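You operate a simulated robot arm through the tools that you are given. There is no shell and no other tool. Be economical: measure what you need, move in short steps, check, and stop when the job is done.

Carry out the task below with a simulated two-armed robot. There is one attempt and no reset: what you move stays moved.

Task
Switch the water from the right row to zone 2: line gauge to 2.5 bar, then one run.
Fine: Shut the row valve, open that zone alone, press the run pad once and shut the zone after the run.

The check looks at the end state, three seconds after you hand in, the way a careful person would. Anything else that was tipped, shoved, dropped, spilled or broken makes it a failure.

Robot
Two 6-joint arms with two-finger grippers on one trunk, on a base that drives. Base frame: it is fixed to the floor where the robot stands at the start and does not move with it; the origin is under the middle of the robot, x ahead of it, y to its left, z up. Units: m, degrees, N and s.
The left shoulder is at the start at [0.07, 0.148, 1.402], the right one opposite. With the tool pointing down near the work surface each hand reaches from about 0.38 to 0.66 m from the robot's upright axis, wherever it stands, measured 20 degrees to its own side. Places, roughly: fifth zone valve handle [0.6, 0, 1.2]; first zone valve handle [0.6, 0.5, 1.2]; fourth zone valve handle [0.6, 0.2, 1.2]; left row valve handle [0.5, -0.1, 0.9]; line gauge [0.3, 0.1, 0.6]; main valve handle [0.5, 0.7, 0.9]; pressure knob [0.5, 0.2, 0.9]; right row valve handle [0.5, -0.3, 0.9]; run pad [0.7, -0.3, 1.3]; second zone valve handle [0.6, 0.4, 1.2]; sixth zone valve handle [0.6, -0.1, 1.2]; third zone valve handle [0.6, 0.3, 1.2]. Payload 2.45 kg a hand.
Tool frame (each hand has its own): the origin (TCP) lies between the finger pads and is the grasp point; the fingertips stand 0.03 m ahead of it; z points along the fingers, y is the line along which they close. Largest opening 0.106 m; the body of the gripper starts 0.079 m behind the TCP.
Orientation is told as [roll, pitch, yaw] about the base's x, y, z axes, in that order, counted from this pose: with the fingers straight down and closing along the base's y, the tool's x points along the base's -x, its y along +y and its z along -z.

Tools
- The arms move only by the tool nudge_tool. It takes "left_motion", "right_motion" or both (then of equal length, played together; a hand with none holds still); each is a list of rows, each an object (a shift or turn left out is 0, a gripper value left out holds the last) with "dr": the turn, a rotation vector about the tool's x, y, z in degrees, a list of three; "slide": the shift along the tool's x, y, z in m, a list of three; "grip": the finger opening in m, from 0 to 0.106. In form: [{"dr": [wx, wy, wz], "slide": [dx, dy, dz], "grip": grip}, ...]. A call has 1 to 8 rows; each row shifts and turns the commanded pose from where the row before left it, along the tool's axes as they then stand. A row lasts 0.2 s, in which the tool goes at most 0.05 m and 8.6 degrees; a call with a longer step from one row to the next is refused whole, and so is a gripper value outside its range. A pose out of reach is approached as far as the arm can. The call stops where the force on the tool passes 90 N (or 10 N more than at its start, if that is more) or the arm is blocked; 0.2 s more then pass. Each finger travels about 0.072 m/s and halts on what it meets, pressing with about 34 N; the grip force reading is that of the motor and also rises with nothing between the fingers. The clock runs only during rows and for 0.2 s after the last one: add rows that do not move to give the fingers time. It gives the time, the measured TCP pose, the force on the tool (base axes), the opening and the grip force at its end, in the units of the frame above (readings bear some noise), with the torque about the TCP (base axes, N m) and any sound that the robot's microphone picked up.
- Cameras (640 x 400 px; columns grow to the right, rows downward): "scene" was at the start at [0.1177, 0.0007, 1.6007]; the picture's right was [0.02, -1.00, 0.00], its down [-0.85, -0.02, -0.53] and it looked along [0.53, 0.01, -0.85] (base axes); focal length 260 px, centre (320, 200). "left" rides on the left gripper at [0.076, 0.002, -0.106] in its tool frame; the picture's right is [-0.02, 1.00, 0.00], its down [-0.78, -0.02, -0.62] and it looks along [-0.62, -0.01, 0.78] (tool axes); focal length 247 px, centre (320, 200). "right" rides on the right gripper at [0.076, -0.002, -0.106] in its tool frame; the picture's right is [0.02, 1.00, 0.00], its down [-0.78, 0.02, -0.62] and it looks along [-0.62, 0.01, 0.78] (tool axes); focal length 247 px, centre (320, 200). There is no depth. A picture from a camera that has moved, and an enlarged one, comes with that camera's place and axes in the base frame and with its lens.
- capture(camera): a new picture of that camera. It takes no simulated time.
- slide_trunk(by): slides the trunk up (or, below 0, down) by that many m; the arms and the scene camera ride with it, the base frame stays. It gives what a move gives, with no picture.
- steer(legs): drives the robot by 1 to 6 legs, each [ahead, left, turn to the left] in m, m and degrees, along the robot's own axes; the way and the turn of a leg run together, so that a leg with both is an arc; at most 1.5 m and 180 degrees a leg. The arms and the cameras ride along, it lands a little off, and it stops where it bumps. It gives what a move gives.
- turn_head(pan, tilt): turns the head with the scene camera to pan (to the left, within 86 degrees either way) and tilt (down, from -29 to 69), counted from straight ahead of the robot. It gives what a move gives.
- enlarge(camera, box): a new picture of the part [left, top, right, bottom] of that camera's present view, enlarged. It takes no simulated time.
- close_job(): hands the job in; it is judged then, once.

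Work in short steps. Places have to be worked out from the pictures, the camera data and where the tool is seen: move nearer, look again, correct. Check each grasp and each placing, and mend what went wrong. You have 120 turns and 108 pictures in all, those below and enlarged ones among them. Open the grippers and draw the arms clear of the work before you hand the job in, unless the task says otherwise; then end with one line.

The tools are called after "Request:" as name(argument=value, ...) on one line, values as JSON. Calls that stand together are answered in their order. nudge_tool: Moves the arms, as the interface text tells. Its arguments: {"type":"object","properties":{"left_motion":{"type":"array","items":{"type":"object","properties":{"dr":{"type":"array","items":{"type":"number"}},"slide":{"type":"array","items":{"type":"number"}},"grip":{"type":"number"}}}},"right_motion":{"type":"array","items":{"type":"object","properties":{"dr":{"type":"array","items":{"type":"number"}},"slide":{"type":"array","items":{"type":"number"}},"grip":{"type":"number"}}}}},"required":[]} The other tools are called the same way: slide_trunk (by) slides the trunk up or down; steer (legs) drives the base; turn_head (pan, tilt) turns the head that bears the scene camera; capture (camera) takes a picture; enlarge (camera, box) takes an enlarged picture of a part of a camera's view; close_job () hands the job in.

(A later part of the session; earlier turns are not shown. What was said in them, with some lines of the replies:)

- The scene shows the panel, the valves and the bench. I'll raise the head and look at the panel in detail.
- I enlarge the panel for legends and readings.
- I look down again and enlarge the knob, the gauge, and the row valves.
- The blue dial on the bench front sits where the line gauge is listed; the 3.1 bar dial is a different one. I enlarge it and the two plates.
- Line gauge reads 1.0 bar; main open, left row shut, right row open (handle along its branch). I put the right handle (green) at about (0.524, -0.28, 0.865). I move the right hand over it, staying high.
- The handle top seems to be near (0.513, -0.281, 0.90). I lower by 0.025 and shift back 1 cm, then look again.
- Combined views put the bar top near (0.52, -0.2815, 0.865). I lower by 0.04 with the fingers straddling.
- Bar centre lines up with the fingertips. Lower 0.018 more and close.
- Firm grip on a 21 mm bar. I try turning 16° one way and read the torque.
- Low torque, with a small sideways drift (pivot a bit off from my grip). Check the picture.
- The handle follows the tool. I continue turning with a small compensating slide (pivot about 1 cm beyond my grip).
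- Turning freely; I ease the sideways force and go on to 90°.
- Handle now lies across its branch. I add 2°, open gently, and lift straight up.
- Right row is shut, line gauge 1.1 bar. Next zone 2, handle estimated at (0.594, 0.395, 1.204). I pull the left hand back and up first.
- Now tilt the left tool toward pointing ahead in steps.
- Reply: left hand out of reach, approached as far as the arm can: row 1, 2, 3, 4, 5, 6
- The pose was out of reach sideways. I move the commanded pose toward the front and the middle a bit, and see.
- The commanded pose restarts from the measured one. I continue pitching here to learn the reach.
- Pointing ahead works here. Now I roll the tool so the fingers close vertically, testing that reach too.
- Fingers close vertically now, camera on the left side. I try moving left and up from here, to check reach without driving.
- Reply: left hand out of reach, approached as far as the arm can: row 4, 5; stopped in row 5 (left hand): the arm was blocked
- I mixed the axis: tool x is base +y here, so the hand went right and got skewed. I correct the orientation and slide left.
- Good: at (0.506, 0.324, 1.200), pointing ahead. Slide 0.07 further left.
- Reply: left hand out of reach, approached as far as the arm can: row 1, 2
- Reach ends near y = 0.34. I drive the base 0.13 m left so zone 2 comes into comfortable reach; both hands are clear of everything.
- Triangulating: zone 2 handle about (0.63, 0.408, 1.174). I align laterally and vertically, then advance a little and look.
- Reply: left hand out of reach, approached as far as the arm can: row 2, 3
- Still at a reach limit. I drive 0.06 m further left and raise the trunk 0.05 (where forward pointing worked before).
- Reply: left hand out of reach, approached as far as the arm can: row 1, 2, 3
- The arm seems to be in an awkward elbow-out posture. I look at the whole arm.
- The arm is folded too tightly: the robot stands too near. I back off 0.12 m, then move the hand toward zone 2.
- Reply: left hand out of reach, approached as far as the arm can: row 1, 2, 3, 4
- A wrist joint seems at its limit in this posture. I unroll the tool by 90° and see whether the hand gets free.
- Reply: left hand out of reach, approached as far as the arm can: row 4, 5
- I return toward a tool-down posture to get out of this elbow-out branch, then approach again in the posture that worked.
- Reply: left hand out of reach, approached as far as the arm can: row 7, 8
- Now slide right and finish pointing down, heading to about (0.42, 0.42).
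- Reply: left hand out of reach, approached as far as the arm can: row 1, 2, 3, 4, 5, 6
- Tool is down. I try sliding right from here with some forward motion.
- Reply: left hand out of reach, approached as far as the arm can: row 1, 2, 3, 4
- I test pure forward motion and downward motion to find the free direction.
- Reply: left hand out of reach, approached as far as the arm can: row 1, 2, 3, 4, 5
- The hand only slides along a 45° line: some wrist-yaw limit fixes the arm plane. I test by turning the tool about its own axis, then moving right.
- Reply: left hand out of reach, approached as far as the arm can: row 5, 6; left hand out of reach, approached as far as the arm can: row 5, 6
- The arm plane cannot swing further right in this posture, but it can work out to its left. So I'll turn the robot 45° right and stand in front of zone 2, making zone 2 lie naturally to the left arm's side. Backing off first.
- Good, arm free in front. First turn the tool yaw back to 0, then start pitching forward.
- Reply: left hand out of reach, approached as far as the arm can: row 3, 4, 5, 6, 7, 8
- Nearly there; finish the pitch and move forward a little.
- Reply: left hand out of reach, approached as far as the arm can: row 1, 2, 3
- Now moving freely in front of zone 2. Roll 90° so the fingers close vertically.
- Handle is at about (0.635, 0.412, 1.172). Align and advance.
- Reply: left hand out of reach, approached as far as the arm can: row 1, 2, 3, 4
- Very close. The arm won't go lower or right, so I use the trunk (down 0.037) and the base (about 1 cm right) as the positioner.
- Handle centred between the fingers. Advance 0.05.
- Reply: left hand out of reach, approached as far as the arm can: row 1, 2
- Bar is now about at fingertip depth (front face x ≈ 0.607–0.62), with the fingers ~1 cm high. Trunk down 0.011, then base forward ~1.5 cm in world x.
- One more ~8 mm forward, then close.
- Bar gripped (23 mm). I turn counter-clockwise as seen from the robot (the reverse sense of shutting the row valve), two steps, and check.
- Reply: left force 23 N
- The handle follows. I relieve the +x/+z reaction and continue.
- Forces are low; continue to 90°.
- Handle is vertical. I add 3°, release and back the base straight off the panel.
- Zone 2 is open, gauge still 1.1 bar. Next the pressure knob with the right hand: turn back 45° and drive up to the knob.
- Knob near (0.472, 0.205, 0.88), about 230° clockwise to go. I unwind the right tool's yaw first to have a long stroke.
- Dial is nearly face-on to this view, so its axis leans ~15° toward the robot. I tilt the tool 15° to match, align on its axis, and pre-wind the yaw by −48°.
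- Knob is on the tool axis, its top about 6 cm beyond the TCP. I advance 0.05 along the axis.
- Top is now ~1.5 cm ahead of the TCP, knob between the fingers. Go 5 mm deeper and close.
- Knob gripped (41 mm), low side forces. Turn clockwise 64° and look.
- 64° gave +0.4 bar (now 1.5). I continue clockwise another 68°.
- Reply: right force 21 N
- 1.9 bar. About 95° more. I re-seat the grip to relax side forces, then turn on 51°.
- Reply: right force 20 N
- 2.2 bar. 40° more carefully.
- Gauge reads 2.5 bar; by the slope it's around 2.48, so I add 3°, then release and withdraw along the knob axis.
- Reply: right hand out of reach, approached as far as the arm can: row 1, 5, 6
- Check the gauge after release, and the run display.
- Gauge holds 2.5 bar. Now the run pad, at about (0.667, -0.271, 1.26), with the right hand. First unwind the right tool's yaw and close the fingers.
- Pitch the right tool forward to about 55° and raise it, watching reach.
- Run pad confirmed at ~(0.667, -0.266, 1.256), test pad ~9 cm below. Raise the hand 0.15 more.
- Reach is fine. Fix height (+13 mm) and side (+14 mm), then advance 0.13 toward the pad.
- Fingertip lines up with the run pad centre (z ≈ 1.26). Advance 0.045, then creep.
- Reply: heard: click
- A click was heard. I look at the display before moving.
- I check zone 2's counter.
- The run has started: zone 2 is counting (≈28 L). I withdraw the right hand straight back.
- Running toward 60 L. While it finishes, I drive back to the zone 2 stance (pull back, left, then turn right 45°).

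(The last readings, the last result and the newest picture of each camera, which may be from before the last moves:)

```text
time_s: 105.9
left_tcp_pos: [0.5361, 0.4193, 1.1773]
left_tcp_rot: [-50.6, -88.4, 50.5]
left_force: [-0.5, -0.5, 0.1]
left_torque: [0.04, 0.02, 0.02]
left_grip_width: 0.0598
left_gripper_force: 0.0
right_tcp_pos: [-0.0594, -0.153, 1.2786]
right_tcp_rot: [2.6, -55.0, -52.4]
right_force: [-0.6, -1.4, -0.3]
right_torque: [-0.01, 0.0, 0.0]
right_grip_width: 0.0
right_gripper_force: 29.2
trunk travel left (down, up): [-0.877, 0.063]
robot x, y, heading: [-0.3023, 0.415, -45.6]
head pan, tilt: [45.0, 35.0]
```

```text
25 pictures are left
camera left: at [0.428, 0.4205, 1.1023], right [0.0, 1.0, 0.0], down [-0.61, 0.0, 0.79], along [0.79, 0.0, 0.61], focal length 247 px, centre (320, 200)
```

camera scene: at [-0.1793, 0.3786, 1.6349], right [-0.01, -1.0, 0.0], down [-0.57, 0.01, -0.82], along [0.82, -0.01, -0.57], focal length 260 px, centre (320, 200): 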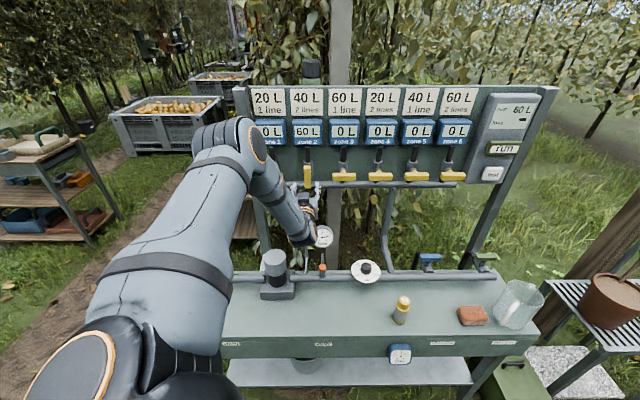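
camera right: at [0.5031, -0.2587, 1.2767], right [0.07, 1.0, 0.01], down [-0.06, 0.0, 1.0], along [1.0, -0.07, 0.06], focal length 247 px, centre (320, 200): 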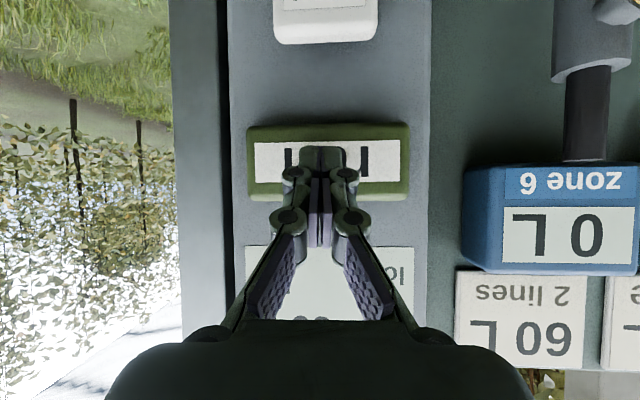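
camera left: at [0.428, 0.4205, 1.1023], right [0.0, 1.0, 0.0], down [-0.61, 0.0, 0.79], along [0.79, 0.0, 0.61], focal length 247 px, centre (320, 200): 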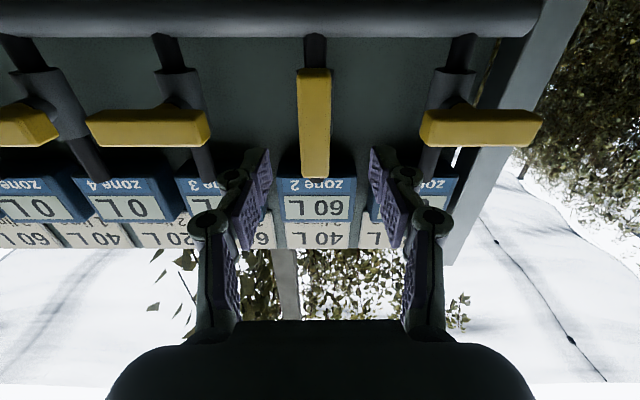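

Run finished: zone 2 shows 60 L, and the handle is centred between the fingers. Drive forward in world x ~6 cm.

Request:
steer(legs=[[0.045, 0.045, 0]])

Request:
capture(camera="left")

```text
time_s: 106.9
left_tcp_pos: [0.5921, 0.4192, 1.1823]
left_tcp_rot: [-63.6, -88.7, 63.7]
left_force: [-1.6, -1.3, 0.2]
left_torque: [-0.02, 0.02, 0.0]
left_grip_width: 0.0602
left_gripper_force: 0.1
right_tcp_pos: [-0.0042, -0.1533, 1.2805]
right_tcp_rot: [3.1, -55.1, -52.9]
right_force: [-1.2, 0.3, -0.5]
right_torque: [0.01, -0.06, 0.07]
right_grip_width: 0.0
right_gripper_force: 27.9
trunk travel left (down, up): [-0.877, 0.063]
robot x, y, heading: [-0.2356, 0.4147, -45.5]
head pan, tilt: [45.0, 35.0]
```

```text
24 pictures are left
camera left: at [0.4842, 0.4202, 1.1075], right [0.0, 1.0, 0.0], down [-0.61, 0.0, 0.79], along [0.79, 0.0, 0.61], focal length 247 px, centre (320, 200)
```

left: 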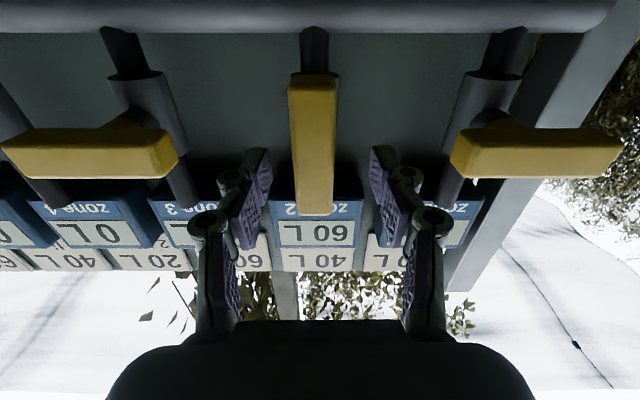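

Another ~2 cm, then close.

Request:
steer(legs=[[0.015, 0.013, 0]])

Request:
nudge_tool(left_motion=[{"grip": 0.04}, {"grip": 0.0}, {"grip": 0.0}, {"grip": 0.0}])

Request:
capture(camera="left")

```text
time_s: 107.7
left_tcp_pos: [0.6154, 0.418, 1.1789]
left_tcp_rot: [-56.9, -88.4, 57.0]
left_force: [-0.5, 0.2, 0.6]
left_torque: [-0.01, 0.02, -0.01]
left_grip_width: 0.0599
left_gripper_force: 0.1
right_tcp_pos: [0.0185, -0.1532, 1.2801]
right_tcp_rot: [2.9, -54.9, -52.7]
right_force: [-0.4, 0.3, 0.4]
right_torque: [-0.01, -0.04, 0.02]
right_grip_width: 0.0
right_gripper_force: 28.7
trunk travel left (down, up): [-0.877, 0.063]
robot x, y, heading: [-0.2181, 0.414, -45.5]
head pan, tilt: [45.0, 35.0]
```

```text
time_s: 108.7
left_tcp_pos: [0.6194, 0.4162, 1.1756]
left_tcp_rot: [-46.5, -88.4, 46.6]
left_force: [3.7, -4.5, -1.1]
left_torque: [0.69, 0.17, -0.08]
left_grip_width: 0.0225
left_gripper_force: 44.9
right_tcp_pos: [0.0247, -0.1564, 1.2763]
right_tcp_rot: [2.4, -54.8, -52.3]
right_force: [-0.9, 1.4, -1.0]
right_torque: [-0.01, 0.0, 0.0]
right_grip_width: 0.0001
right_gripper_force: 29.2
trunk travel left (down, up): [-0.877, 0.063]
robot x, y, heading: [-0.222, 0.415, -45.3]
head pan, tilt: [45.0, 35.0]
```

```text
23 pictures are left
camera left: at [0.5119, 0.4169, 1.1016], right [0.0, 1.0, 0.0], down [-0.61, 0.0, 0.79], along [0.79, 0.0, 0.61], focal length 247 px, centre (320, 200)
```

left: 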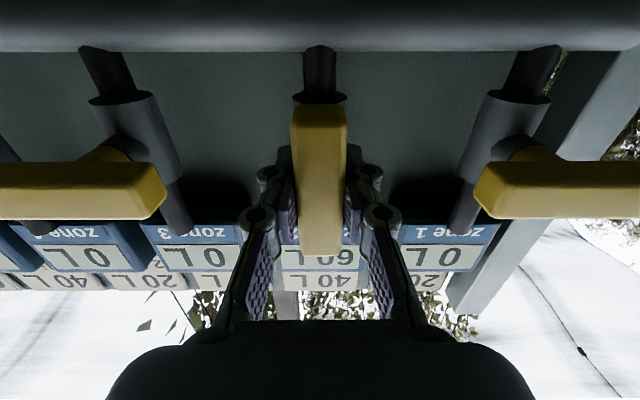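

Gripped. Turn back clockwise (reverse sense), 24° at a time.

Request:
nudge_tool(left_motion=[{"dr": [0, 0, 8]}, {"dr": [0, 0, 8]}, {"dr": [0, 0, 8]}])

Request:
nudge_tool(left_motion=[{"dr": [0, 0, 8]}, {"dr": [0, 0, 8]}, {"dr": [0, 0, 8]}])

```text
time_s: 109.5
left_tcp_pos: [0.6203, 0.4149, 1.1757]
left_tcp_rot: [87.2, -67.0, -87.2]
left_force: [4.9, -6.2, 0.8]
left_torque: [-0.01, 0.55, 0.56]
left_grip_width: 0.023
left_gripper_force: 45.3
right_tcp_pos: [0.0246, -0.1562, 1.2757]
right_tcp_rot: [2.4, -54.9, -52.4]
right_force: [0.1, -0.1, 0.0]
right_torque: [-0.01, 0.0, 0.03]
right_grip_width: 0.0001
right_gripper_force: 28.1
trunk travel left (down, up): [-0.877, 0.063]
robot x, y, heading: [-0.2158, 0.4146, -45.6]
head pan, tilt: [45.0, 35.0]
```

```text
time_s: 110.2
left_tcp_pos: [0.6205, 0.4152, 1.1751]
left_tcp_rot: [88.5, -43.1, -88.9]
left_force: [4.1, -8.3, 2.1]
left_torque: [0.0, 0.74, 0.95]
left_grip_width: 0.0224
left_gripper_force: 45.2
right_tcp_pos: [0.0242, -0.1569, 1.2772]
right_tcp_rot: [2.4, -54.8, -52.5]
right_force: [0.0, 0.0, 0.2]
right_torque: [0.0, -0.01, 0.03]
right_grip_width: 0.0001
right_gripper_force: 28.6
trunk travel left (down, up): [-0.877, 0.063]
robot x, y, heading: [-0.22, 0.4154, -45.6]
head pan, tilt: [45.0, 35.0]
```

Request:
nudge_tool(left_motion=[{"dr": [0, 0, 8]}, {"dr": [0, 0, 8]}, {"dr": [0, 0, 8]}, {"dr": [0, 0, 8]}, {"dr": [0, 0, 8]}, {"dr": [0, 0, 3]}])

Request:
capture(camera="left")

Request:
enlarge(camera="scene", box=[240, 100, 400, 220])

```text
time_s: 111.7
left_tcp_pos: [0.6203, 0.4158, 1.1742]
left_tcp_rot: [88.9, 0.1, -89.9]
left_force: [3.6, -7.8, -3.3]
left_torque: [0.01, -0.3, 1.05]
left_grip_width: 0.0229
left_gripper_force: 45.4
right_tcp_pos: [0.0236, -0.1575, 1.2776]
right_tcp_rot: [2.5, -54.8, -52.5]
right_force: [-0.8, -0.2, 1.0]
right_torque: [-0.02, 0.0, 0.02]
right_grip_width: 0.0
right_gripper_force: 28.9
trunk travel left (down, up): [-0.877, 0.063]
robot x, y, heading: [-0.2141, 0.4188, -45.3]
head pan, tilt: [45.0, 35.0]
```

```text
22 pictures are left
camera left: at [0.5132, 0.4926, 1.1793], right [0.02, -0.02, 1.0], down [-0.62, -0.78, 0.0], along [0.78, -0.62, -0.03], focal length 247 px, centre (320, 200)
```

left: 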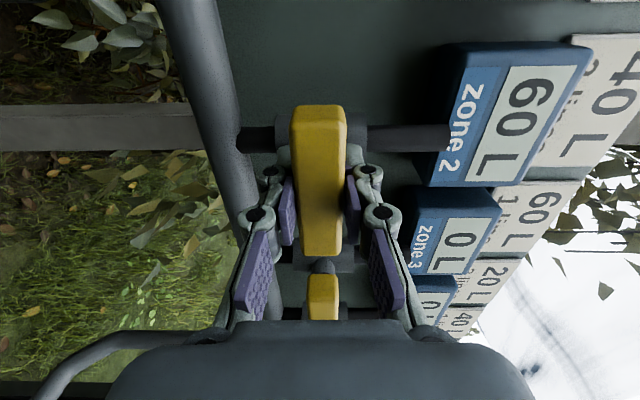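

```text
3.33 times, centred on (320, 160) of scene
camera zoom: at [-0.0946, 0.3739, 1.6346], right [-0.01, -1.0, 0.0], down [-0.57, 0.01, -0.82], along [0.82, -0.01, -0.57], focal length 868 px, centre (320, 333)
```

zoom: 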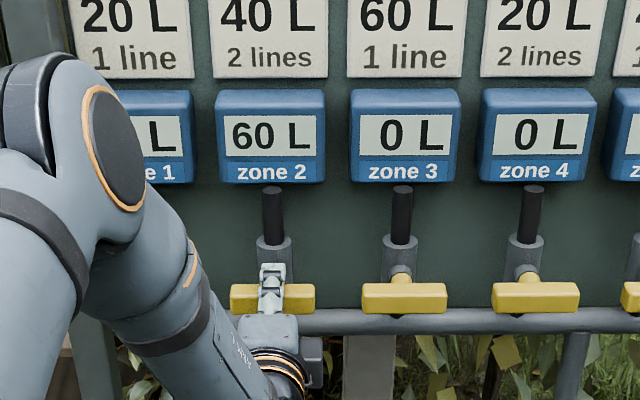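

Handle is back to horizontal like the others. Release and back off straight.

Request:
nudge_tool(left_motion=[{"grip": 0.04}, {"grip": 0.06}, {"grip": 0.06}])

Request:
steer(legs=[[-0.04, -0.04, 0], [-0.08, -0.08, 0]])

Request:
capture(camera="scene")

```text
time_s: 112.5
left_tcp_pos: [0.6181, 0.4177, 1.1757]
left_tcp_rot: [89.0, -0.3, -89.9]
left_force: [-0.1, 0.3, 0.1]
left_torque: [0.01, 0.01, 0.0]
left_grip_width: 0.0602
left_gripper_force: 0.2
right_tcp_pos: [0.0236, -0.1534, 1.2779]
right_tcp_rot: [2.5, -54.9, -52.4]
right_force: [-0.1, 0.2, 0.3]
right_torque: [0.02, -0.02, 0.0]
right_grip_width: 0.0
right_gripper_force: 29.2
trunk travel left (down, up): [-0.877, 0.063]
robot x, y, heading: [-0.216, 0.4112, -45.7]
head pan, tilt: [45.0, 35.0]
```

```text
time_s: 114.2
left_tcp_pos: [0.451, 0.4194, 1.1742]
left_tcp_rot: [88.9, -0.2, -89.9]
left_force: [0.0, 0.6, 0.2]
left_torque: [-0.01, 0.04, 0.0]
left_grip_width: 0.0602
left_gripper_force: 0.1
right_tcp_pos: [-0.1442, -0.1525, 1.2783]
right_tcp_rot: [2.4, -54.9, -52.4]
right_force: [-0.3, 0.5, -0.3]
right_torque: [0.05, -0.01, 0.04]
right_grip_width: 0.0
right_gripper_force: 28.6
trunk travel left (down, up): [-0.877, 0.063]
robot x, y, heading: [-0.3849, 0.416, -45.4]
head pan, tilt: [45.0, 35.0]
```

```text
20 pictures are left
camera scene: at [-0.264, 0.3786, 1.6347], right [-0.01, -1.0, 0.0], down [-0.57, 0.0, -0.82], along [0.82, -0.01, -0.57], focal length 260 px, centre (320, 200)
```

scene: 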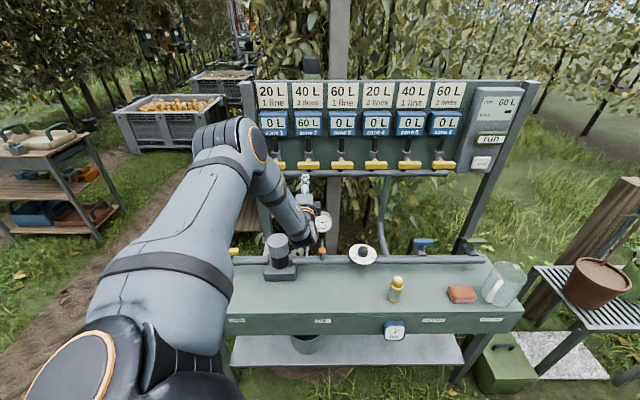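

Verify zone 2, the gauge, and the row handles; open the right gripper too.

Request:
nudge_tool(right_motion=[{"grip": 0.06}, {"grip": 0.1}, {"grip": 0.1}])

Request:
enlarge(camera="scene", box=[375, 310, 415, 345])

Request:
enlarge(camera="scene", box=[240, 80, 540, 280])

```text
time_s: 115.0
left_tcp_pos: [0.4464, 0.4204, 1.1772]
left_tcp_rot: [89.2, -0.2, -89.9]
left_force: [-0.8, 0.0, -0.5]
left_torque: [0.01, 0.01, -0.02]
left_grip_width: 0.0597
left_gripper_force: 0.0
right_tcp_pos: [-0.149, -0.1535, 1.2786]
right_tcp_rot: [2.7, -54.9, -52.6]
right_force: [-0.7, -0.7, 0.4]
right_torque: [-0.02, 0.0, 0.03]
right_grip_width: 0.0972
right_gripper_force: 0.1
trunk travel left (down, up): [-0.877, 0.063]
robot x, y, heading: [-0.3841, 0.4164, -45.4]
head pan, tilt: [45.0, 35.0]
```

```text
11.43 times, centred on (395, 328) of scene
camera zoom: at [-0.2688, 0.3786, 1.6352], right [-0.01, -1.0, 0.0], down [-0.57, 0.0, -0.82], along [0.82, -0.01, -0.57], focal length 2974 px, centre (-537, -1257)
```

zoom: 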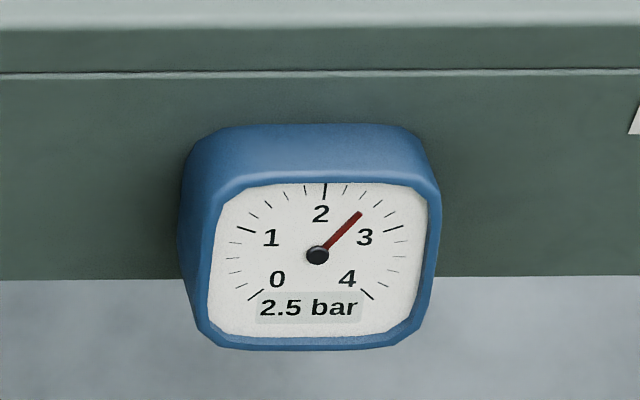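

```text
2.00 times, centred on (390, 180) of scene
camera zoom: at [-0.2688, 0.3786, 1.6352], right [-0.01, -1.0, 0.0], down [-0.57, 0.0, -0.82], along [0.82, -0.01, -0.57], focal length 520 px, centre (180, 240)
```

zoom: 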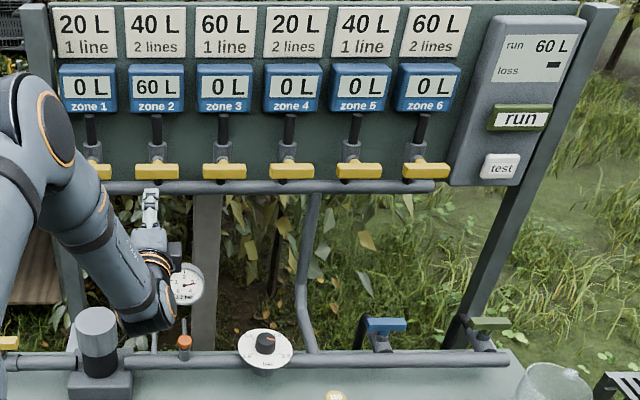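

All as wanted. I back off a little more so the arm is clear, then hand in.

Request:
steer(legs=[[-0.12, -0.12, 0]])

Request:
close_job()

```text
time_s: 116.5
left_tcp_pos: [0.2829, 0.4198, 1.1734]
left_tcp_rot: [88.8, -0.2, -90.0]
left_force: [0.6, -0.5, 0.0]
left_torque: [-0.02, -0.05, 0.0]
left_grip_width: 0.06
left_gripper_force: 0.3
right_tcp_pos: [-0.3133, -0.152, 1.2777]
right_tcp_rot: [2.3, -54.8, -52.3]
right_force: [0.7, 0.8, -0.2]
right_torque: [-0.02, 0.02, -0.04]
right_grip_width: 0.0996
right_gripper_force: 0.1
trunk travel left (down, up): [-0.877, 0.063]
robot x, y, heading: [-0.5583, 0.4209, -45.7]
head pan, tilt: [45.0, 35.0]
```

```text
The job is handed in.
```

The right row valve is shut, the line gauge reads 2.5 bar, zone 2 alone got one full 60 L run and is shut again, and I saw nothing else disturbed.
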